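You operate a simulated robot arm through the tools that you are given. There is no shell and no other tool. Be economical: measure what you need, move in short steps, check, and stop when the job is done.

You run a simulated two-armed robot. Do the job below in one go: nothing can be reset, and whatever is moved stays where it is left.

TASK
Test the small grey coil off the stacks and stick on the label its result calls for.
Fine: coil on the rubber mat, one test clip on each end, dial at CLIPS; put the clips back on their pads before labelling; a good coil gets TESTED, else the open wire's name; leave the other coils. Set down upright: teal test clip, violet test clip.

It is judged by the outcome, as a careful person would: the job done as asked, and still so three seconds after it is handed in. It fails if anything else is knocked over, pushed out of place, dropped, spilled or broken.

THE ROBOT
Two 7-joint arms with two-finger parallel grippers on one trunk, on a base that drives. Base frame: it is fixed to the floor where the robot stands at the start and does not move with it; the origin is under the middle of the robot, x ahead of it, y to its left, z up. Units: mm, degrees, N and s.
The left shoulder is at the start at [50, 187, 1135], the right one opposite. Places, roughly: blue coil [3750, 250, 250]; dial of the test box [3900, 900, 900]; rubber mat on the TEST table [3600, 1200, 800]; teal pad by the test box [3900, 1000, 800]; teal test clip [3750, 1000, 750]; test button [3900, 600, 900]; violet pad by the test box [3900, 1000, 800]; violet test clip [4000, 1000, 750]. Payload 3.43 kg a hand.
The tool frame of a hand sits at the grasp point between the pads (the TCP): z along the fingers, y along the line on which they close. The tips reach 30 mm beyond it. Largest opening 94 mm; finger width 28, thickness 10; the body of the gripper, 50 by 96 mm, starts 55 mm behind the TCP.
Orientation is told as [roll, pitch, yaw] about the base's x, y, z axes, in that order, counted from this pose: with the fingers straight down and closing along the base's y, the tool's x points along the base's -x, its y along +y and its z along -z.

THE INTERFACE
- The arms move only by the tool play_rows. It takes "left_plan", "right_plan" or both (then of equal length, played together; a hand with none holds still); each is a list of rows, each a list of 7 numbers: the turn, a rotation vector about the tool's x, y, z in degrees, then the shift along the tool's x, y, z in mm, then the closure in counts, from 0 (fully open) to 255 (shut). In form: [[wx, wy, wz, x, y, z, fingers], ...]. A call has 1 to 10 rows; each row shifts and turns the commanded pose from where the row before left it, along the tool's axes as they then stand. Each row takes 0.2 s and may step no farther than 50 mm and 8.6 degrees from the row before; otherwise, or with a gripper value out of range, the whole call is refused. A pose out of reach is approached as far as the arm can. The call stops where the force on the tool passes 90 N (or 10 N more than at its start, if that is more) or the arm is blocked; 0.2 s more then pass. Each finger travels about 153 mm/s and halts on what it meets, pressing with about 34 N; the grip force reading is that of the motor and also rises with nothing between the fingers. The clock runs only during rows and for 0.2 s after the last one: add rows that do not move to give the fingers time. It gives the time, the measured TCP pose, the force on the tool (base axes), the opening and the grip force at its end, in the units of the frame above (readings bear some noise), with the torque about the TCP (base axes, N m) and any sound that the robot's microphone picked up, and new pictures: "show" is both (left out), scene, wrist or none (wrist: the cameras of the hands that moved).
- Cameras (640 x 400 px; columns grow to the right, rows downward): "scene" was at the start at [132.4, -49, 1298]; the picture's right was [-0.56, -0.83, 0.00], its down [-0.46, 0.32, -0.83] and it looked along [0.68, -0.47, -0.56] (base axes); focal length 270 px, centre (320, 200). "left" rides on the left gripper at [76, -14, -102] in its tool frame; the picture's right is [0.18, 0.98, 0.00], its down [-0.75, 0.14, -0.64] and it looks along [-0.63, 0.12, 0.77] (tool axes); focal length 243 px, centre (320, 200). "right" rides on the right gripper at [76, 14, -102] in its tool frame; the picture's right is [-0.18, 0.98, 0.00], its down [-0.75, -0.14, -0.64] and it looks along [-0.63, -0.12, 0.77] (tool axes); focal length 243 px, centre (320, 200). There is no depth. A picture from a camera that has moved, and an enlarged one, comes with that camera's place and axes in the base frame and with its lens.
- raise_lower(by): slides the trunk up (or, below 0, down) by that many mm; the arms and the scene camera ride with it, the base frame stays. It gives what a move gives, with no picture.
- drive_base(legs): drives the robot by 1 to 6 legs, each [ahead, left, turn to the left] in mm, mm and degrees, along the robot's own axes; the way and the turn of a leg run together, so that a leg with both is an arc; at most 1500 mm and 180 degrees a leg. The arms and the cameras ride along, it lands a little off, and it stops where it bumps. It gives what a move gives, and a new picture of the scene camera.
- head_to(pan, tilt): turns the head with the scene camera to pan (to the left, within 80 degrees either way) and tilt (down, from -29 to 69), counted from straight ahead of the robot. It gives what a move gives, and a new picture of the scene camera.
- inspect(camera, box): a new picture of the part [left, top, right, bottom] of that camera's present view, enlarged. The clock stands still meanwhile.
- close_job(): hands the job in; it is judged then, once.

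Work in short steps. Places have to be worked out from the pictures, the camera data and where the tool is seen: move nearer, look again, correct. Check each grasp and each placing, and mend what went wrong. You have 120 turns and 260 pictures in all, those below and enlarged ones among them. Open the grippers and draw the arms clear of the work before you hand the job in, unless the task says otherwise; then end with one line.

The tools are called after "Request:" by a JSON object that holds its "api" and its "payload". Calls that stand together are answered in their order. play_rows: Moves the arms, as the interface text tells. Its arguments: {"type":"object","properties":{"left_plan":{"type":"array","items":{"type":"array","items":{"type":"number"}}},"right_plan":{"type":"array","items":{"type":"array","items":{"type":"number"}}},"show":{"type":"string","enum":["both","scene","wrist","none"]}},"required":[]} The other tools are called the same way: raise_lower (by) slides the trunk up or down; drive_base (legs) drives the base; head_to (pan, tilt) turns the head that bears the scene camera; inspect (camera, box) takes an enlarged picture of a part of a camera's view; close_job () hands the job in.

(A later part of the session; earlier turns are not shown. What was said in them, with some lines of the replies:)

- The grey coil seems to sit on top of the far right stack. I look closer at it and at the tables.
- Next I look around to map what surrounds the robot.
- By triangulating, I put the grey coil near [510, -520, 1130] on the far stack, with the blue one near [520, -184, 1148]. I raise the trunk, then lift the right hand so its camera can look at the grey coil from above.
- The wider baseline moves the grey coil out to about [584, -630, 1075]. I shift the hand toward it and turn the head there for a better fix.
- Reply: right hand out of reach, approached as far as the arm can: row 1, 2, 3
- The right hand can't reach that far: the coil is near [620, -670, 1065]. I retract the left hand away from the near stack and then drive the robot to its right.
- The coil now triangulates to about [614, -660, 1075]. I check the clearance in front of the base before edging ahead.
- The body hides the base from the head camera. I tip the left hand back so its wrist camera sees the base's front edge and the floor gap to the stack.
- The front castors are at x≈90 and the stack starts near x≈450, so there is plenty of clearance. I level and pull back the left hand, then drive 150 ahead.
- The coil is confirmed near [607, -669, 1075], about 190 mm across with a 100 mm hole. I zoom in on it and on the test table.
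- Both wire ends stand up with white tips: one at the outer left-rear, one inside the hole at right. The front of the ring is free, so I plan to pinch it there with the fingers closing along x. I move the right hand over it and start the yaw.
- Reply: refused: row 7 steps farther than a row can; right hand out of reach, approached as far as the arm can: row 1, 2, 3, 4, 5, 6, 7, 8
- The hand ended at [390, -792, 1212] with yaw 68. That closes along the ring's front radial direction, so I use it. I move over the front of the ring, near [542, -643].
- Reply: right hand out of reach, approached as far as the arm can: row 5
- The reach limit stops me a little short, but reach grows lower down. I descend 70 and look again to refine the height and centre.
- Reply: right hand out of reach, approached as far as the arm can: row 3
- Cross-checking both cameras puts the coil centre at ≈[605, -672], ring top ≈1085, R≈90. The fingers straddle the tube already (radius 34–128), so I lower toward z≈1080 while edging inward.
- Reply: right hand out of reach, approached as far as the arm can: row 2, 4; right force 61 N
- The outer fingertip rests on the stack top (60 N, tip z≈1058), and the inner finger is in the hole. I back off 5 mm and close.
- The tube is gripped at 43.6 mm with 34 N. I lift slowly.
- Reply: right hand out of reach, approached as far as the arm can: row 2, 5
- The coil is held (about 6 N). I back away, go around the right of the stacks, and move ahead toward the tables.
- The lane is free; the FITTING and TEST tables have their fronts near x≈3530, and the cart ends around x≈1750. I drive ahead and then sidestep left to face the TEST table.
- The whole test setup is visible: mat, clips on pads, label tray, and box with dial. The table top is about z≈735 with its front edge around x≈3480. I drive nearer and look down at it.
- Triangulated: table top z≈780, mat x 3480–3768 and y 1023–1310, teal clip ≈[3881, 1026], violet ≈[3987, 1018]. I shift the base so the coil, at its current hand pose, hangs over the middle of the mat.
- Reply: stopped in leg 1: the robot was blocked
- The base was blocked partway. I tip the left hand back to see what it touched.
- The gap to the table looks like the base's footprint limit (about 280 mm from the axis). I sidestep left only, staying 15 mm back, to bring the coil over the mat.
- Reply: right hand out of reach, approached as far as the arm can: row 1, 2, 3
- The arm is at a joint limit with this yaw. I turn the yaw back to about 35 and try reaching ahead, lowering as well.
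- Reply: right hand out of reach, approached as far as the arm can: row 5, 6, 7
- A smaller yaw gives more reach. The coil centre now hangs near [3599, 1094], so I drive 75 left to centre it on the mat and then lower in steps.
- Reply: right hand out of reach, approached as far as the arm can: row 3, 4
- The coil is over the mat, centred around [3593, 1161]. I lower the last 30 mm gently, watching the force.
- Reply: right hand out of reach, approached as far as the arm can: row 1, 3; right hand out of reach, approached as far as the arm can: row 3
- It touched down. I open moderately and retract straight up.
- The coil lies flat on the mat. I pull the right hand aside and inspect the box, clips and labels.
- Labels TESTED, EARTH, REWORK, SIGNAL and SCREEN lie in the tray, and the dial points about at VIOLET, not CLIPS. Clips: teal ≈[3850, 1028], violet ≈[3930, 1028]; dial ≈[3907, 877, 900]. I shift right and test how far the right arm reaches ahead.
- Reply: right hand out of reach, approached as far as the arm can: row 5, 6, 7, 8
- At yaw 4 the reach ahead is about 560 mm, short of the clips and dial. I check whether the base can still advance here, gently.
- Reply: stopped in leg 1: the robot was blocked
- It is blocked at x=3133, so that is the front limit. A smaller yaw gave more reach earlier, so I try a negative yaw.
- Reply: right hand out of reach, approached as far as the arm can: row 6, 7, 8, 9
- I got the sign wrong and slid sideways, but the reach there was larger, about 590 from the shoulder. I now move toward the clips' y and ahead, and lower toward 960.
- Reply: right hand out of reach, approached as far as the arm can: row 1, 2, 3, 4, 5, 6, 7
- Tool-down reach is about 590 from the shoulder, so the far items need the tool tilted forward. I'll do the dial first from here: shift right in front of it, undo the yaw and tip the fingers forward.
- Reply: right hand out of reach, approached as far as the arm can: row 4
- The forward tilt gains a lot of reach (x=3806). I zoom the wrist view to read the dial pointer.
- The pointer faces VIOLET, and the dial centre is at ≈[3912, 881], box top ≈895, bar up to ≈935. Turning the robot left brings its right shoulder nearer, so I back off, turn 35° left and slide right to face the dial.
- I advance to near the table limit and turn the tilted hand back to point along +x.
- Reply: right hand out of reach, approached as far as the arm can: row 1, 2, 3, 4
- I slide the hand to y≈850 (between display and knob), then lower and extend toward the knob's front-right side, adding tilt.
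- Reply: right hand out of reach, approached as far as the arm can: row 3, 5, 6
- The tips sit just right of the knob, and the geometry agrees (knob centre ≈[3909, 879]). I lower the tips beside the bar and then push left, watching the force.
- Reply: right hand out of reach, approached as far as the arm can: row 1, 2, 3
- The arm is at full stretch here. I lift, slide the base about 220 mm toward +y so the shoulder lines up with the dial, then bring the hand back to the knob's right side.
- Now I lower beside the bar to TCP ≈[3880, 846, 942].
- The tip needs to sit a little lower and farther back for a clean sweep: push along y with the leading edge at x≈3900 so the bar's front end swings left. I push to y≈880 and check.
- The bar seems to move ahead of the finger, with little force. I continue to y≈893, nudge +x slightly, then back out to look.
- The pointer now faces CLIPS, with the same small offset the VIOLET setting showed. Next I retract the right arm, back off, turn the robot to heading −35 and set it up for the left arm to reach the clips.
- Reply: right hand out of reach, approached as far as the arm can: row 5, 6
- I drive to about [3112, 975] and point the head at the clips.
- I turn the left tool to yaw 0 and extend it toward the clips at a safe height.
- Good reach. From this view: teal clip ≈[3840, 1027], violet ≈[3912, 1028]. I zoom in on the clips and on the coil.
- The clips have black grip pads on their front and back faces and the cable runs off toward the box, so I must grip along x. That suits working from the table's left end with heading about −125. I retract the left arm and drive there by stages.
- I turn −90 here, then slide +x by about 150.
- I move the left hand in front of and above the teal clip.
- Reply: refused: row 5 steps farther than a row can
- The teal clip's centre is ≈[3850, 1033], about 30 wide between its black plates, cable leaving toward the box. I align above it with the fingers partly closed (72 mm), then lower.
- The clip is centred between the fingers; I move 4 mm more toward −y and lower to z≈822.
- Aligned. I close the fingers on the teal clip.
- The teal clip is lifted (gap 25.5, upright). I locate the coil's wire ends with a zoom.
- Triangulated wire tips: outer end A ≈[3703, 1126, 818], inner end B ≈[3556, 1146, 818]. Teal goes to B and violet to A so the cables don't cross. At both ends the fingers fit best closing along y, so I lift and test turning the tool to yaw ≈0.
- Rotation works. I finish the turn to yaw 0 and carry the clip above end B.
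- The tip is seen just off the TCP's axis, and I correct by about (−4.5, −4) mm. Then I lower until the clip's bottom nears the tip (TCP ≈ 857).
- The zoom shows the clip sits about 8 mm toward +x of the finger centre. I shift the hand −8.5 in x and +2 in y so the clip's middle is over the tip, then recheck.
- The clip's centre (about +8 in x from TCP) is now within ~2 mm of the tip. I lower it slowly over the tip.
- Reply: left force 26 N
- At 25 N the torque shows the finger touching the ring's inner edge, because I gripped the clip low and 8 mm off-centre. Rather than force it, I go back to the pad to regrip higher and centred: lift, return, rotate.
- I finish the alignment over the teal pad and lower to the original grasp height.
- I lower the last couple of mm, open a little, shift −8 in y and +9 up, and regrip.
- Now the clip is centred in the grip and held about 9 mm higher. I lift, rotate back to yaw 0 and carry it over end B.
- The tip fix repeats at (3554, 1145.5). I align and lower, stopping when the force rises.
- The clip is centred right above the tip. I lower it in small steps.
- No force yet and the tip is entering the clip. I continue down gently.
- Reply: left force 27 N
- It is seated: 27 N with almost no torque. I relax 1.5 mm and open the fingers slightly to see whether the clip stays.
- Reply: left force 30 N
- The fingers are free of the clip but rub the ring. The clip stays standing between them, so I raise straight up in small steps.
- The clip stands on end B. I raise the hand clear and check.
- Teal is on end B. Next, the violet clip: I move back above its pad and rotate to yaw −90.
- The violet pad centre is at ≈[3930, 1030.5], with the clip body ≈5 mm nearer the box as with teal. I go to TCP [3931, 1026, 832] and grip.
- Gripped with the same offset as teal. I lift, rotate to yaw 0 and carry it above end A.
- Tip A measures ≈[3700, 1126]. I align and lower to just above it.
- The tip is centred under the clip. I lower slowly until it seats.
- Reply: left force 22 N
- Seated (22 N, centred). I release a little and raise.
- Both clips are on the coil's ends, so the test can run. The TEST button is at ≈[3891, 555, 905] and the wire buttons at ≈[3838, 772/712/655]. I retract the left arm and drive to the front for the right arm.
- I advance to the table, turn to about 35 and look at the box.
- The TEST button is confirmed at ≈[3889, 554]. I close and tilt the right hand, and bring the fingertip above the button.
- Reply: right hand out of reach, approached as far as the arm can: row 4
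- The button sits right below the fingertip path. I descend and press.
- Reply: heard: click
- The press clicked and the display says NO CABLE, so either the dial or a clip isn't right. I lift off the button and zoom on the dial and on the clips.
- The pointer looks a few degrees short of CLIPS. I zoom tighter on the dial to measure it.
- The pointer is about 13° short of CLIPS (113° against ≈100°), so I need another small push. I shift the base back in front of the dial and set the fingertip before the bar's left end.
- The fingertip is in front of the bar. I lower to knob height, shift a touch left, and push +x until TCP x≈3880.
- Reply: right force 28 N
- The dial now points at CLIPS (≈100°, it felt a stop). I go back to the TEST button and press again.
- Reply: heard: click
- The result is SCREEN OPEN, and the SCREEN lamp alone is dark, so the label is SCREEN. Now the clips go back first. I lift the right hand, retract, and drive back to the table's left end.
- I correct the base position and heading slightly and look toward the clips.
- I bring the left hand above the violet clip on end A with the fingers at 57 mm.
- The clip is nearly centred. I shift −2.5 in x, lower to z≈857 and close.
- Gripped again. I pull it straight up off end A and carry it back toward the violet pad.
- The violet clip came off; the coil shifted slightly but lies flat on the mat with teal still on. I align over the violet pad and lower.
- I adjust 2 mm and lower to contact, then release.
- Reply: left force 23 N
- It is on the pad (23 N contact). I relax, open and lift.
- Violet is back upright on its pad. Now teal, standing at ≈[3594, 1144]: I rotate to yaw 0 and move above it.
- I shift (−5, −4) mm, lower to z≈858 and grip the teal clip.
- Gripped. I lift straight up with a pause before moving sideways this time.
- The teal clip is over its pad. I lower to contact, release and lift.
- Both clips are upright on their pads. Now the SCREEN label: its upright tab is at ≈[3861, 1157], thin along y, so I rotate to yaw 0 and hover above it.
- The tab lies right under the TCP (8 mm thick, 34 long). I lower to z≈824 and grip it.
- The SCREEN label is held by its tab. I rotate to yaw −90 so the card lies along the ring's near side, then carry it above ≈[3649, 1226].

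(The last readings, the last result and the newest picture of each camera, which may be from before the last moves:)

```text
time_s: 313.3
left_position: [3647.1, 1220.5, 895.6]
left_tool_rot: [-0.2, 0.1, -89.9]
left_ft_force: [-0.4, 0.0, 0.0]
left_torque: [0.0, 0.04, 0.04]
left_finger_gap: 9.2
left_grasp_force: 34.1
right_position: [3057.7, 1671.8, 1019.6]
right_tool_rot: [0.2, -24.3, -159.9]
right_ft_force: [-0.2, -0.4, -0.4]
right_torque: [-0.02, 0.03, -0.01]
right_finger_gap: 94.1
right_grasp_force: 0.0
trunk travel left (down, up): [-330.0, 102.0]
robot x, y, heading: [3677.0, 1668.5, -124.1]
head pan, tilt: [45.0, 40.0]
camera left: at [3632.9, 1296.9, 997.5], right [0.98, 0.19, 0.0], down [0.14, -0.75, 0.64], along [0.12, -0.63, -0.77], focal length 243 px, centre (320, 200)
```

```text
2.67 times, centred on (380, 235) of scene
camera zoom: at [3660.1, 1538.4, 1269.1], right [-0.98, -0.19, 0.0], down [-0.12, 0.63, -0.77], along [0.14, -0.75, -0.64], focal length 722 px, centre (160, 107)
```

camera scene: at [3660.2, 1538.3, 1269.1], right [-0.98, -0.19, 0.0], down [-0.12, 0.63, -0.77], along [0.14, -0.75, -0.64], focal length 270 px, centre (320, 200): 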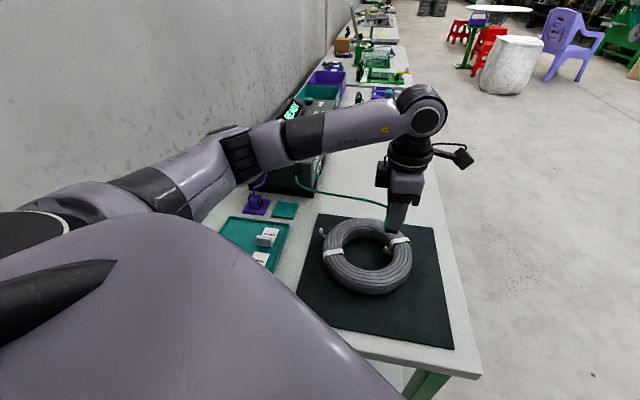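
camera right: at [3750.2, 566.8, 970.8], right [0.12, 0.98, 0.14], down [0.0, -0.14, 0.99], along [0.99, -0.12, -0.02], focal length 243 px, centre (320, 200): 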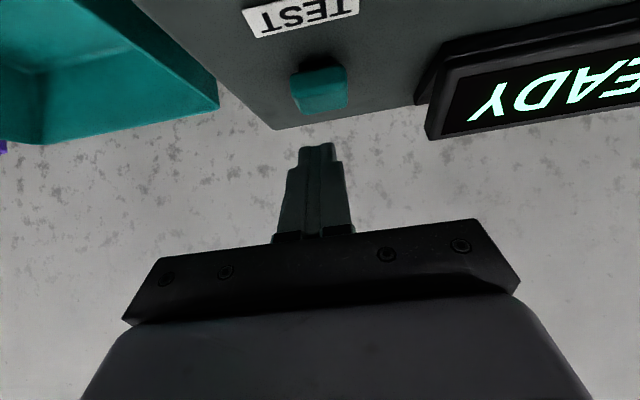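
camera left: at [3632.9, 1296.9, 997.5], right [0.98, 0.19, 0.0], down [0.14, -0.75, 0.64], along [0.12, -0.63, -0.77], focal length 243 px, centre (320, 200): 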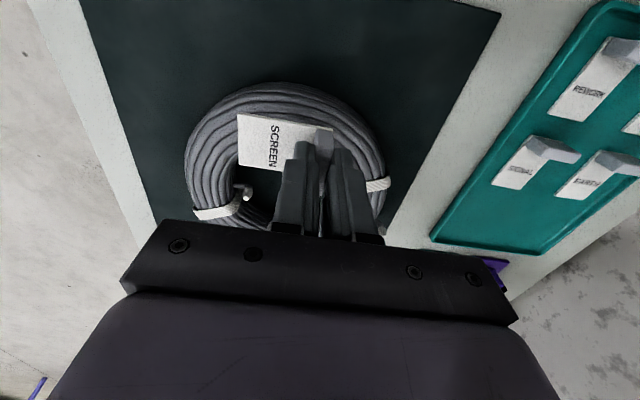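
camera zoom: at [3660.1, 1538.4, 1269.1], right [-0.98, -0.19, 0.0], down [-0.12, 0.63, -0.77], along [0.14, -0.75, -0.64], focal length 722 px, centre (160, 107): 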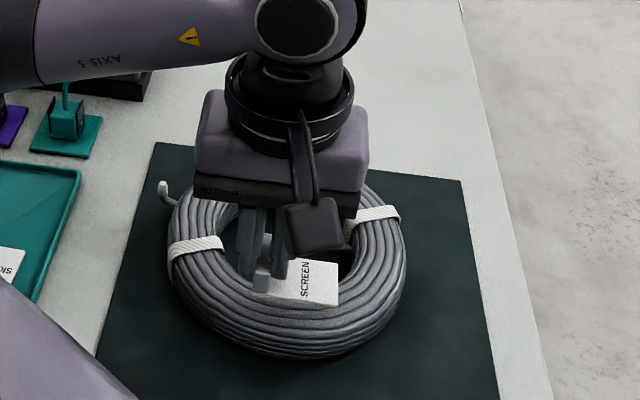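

The card hangs over the ring's near side. I shift it 6 mm outward and lower until it presses on the coil.

Request:
{"api": "play_rows", "payload": {"left_plan": [[0, 0, 0, 6.5, 4, 0, 255], [0, 0, 0, 0, 0, 15, 255], [0, 0, 0, 0, 0, 10, 255], [0, 0, 0, 0, 0, 4, 255], [0, 0, 0, 0, 0, 3, 255], [0, 0, 0, 0, 0, 3, 255], [0, 0, 0, 0, 0, 0, 255]], "show": "wrist"}}

Request:
{"api": "inspect", "payload": {"camera": "scene", "box": [300, 160, 460, 310]}}

```text
time_s: 314.9
left_position: [3653.4, 1227.5, 863.6]
left_tool_rot: [-0.2, -0.3, -89.8]
left_ft_force: [8.2, -0.2, 27.1]
left_torque: [-0.04, -0.11, -0.03]
left_finger_gap: 9.5
left_grasp_force: 33.9
right_position: [3057.8, 1673.3, 1020.3]
right_tool_rot: [0.3, -24.5, -159.8]
right_ft_force: [0.1, -0.1, -0.1]
right_torque: [-0.01, -0.04, -0.02]
right_finger_gap: 94.1
right_grasp_force: 0.1
trunk travel left (down, up): [-330.0, 102.0]
robot x, y, heading: [3675.5, 1668.8, -124.4]
head pan, tilt: [45.0, 40.0]
camera left: at [3638.9, 1304.9, 965.5], right [0.98, 0.19, 0.0], down [0.15, -0.75, 0.64], along [0.12, -0.63, -0.76], focal length 243 px, centre (320, 200)
```

left: 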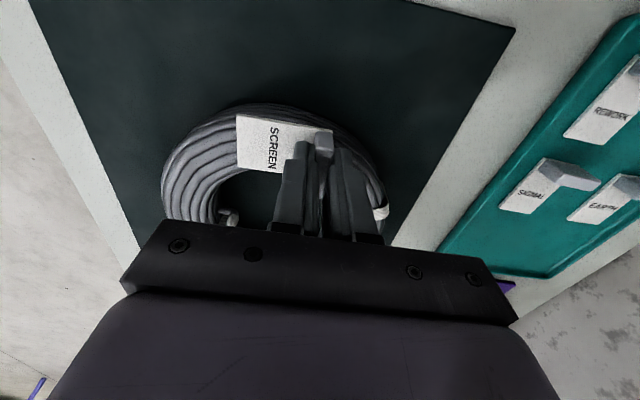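

```text
2.67 times, centred on (380, 235) of scene
camera zoom: at [3661.1, 1540.2, 1269.5], right [-0.98, -0.19, 0.0], down [-0.12, 0.63, -0.77], along [0.14, -0.75, -0.64], focal length 722 px, centre (160, 107)
```

zoom: 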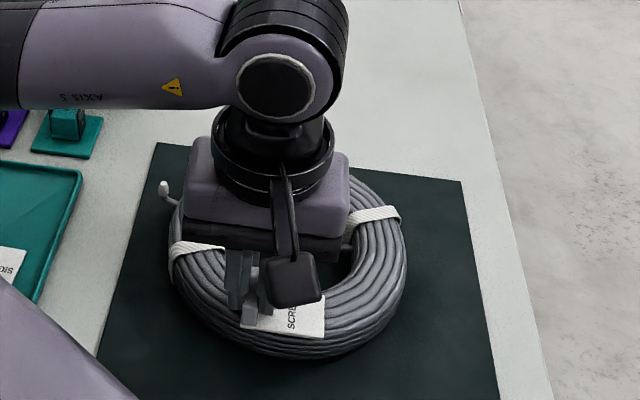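

The label is pressed flat on the coil (27 N). I hold it, then release and lift.

Request:
{"api": "play_rows", "payload": {"left_plan": [[0, 0, 0, 0, 0, 0, 255], [0, 0, 0, 0, 0, -1, 255], [0, 0, 0, 0, 0, 0, 220], [0, 0, 0, 0, 0, 0, 180], [0, 0, 0, 0, 0, 0, 150], [0, 0, 0, 0, 0, -10, 150], [0, 0, 0, 0, 0, -30, 150], [0, 0, 0, 0, 0, -40, 150]], "show": "wrist"}}

Request:
{"api": "inspect", "payload": {"camera": "scene", "box": [300, 160, 460, 310]}}

```text
time_s: 316.7
left_position: [3652.3, 1231.5, 944.6]
left_tool_rot: [0.0, 0.1, -89.9]
left_ft_force: [0.3, 0.2, 0.5]
left_torque: [0.03, 0.01, -0.01]
left_finger_gap: 38.8
left_grasp_force: 0.1
right_position: [3056.4, 1671.7, 1020.8]
right_tool_rot: [0.2, -24.4, -159.8]
right_ft_force: [-0.3, -0.4, 0.8]
right_torque: [0.02, 0.02, -0.01]
right_finger_gap: 93.9
right_grasp_force: 0.2
trunk travel left (down, up): [-330.0, 102.0]
robot x, y, heading: [3673.3, 1669.8, -124.3]
head pan, tilt: [45.0, 40.0]
camera left: at [3637.4, 1307.3, 1046.7], right [0.98, 0.19, 0.0], down [0.14, -0.75, 0.64], along [0.12, -0.63, -0.77], focal length 243 px, centre (320, 200)
```

left: 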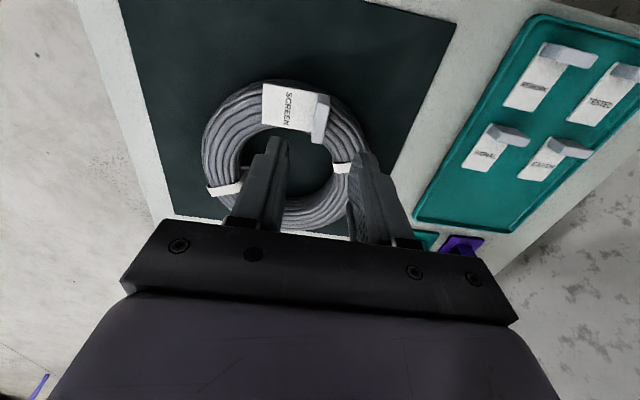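

```text
2.67 times, centred on (380, 235) of scene
camera zoom: at [3660.1, 1538.5, 1269.0], right [-0.98, -0.19, 0.0], down [-0.12, 0.63, -0.77], along [0.14, -0.75, -0.64], focal length 722 px, centre (160, 107)
```

zoom: 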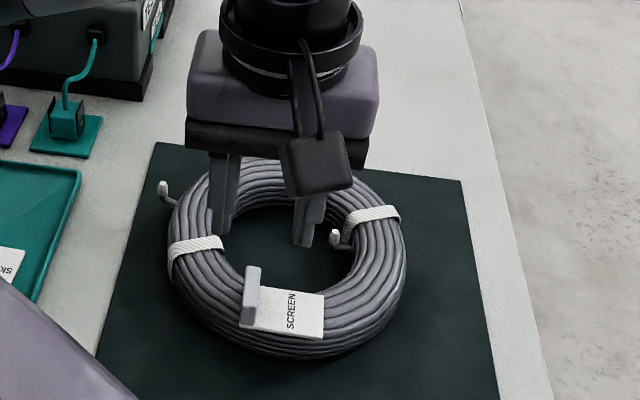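

The SCREEN label is on the coil. I draw the left arm clear and take a last look at the table.

Request:
{"api": "play_rows", "payload": {"left_plan": [[0, 0, 0, 0, 0, -40, 100], [0, 0, 0, 0, 0, -45, 0], [0, 0, 0, 0, 0, -45, 0], [0, 0, 0, 45, 0, 0, 0], [0, 0, 0, 45, 0, 0, 0], [0, 0, 0, 40, 0, 0, 0], [0, 0, 0, 0, 0, 0, 0], [0, 0, 0, 0, 0, 0, 0], [0, 0, 0, 0, 0, 0, 0]], "show": "none"}}

Request:
{"api": "drive_base", "payload": {"legs": [[-90, 0, 0]]}}

Request:
{"api": "inspect", "payload": {"camera": "left", "box": [60, 0, 580, 240]}}

```text
time_s: 318.7
left_position: [3653.1, 1359.7, 1075.7]
left_tool_rot: [-0.2, 0.0, -89.9]
left_ft_force: [0.5, -0.4, -0.7]
left_torque: [-0.02, -0.03, 0.0]
left_finger_gap: 94.0
left_grasp_force: 0.1
right_position: [3057.3, 1671.7, 1019.5]
right_tool_rot: [0.2, -24.4, -159.8]
right_ft_force: [0.1, -0.2, -0.2]
right_torque: [0.02, 0.01, -0.03]
right_finger_gap: 94.0
right_grasp_force: 0.0
trunk travel left (down, up): [-330.0, 102.0]
robot x, y, heading: [3678.3, 1668.1, -124.4]
head pan, tilt: [45.0, 40.0]
```

```text
time_s: 319.9
left_position: [3704.7, 1437.1, 1076.0]
left_tool_rot: [-0.1, 0.1, -90.0]
left_ft_force: [-0.6, 0.1, 0.7]
left_torque: [0.01, 0.03, -0.04]
left_finger_gap: 93.9
left_grasp_force: 0.1
right_position: [3109.7, 1747.4, 1020.6]
right_tool_rot: [0.2, -24.4, -160.0]
right_ft_force: [0.9, 0.5, -0.3]
right_torque: [0.01, -0.02, 0.0]
right_finger_gap: 93.9
right_grasp_force: 0.0
trunk travel left (down, up): [-330.0, 102.0]
robot x, y, heading: [3725.9, 1742.9, -124.2]
head pan, tilt: [45.0, 40.0]
camera scene: at [3712.1, 1614.6, 1269.2], right [-0.98, -0.18, 0.0], down [-0.12, 0.63, -0.77], along [0.14, -0.75, -0.64], focal length 270 px, centre (320, 200)
```

scene: 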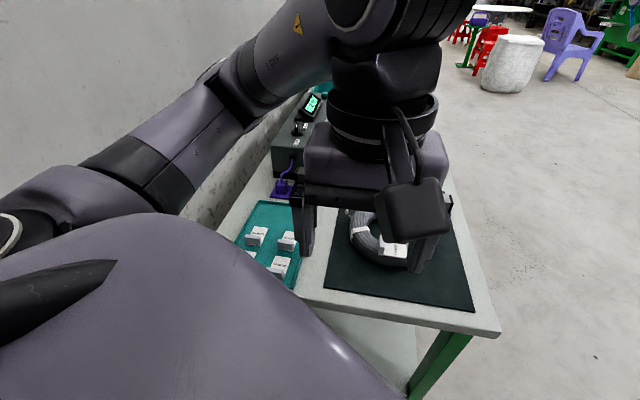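

```text
1.23 times, centred on (320, 120) of left
camera zoom: at [3690.4, 1512.5, 1178.3], right [0.98, 0.18, 0.0], down [0.14, -0.75, 0.64], along [0.12, -0.63, -0.77], focal length 299 px, centre (320, 298)
```

zoom: 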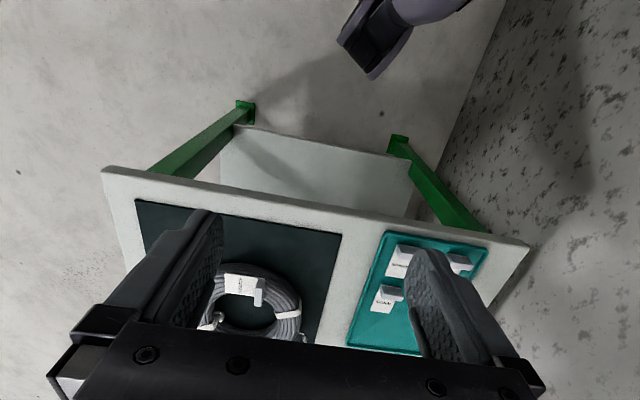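

The SCREEN label is on the coil, both clips are on their pads, the dial is at CLIPS, and both grippers are open and clear of the work, so I hand the job in.

Request:
{"api": "close_job", "payload": {}}

```text
The job is handed in.
```

The small grey coil (tag E523) tested SCREEN OPEN, so it now carries the SCREEN label; both clips are back upright on their pads, the dial is at CLIPS, and the coil is still on the mat, about 40 mm from where I first set it down.
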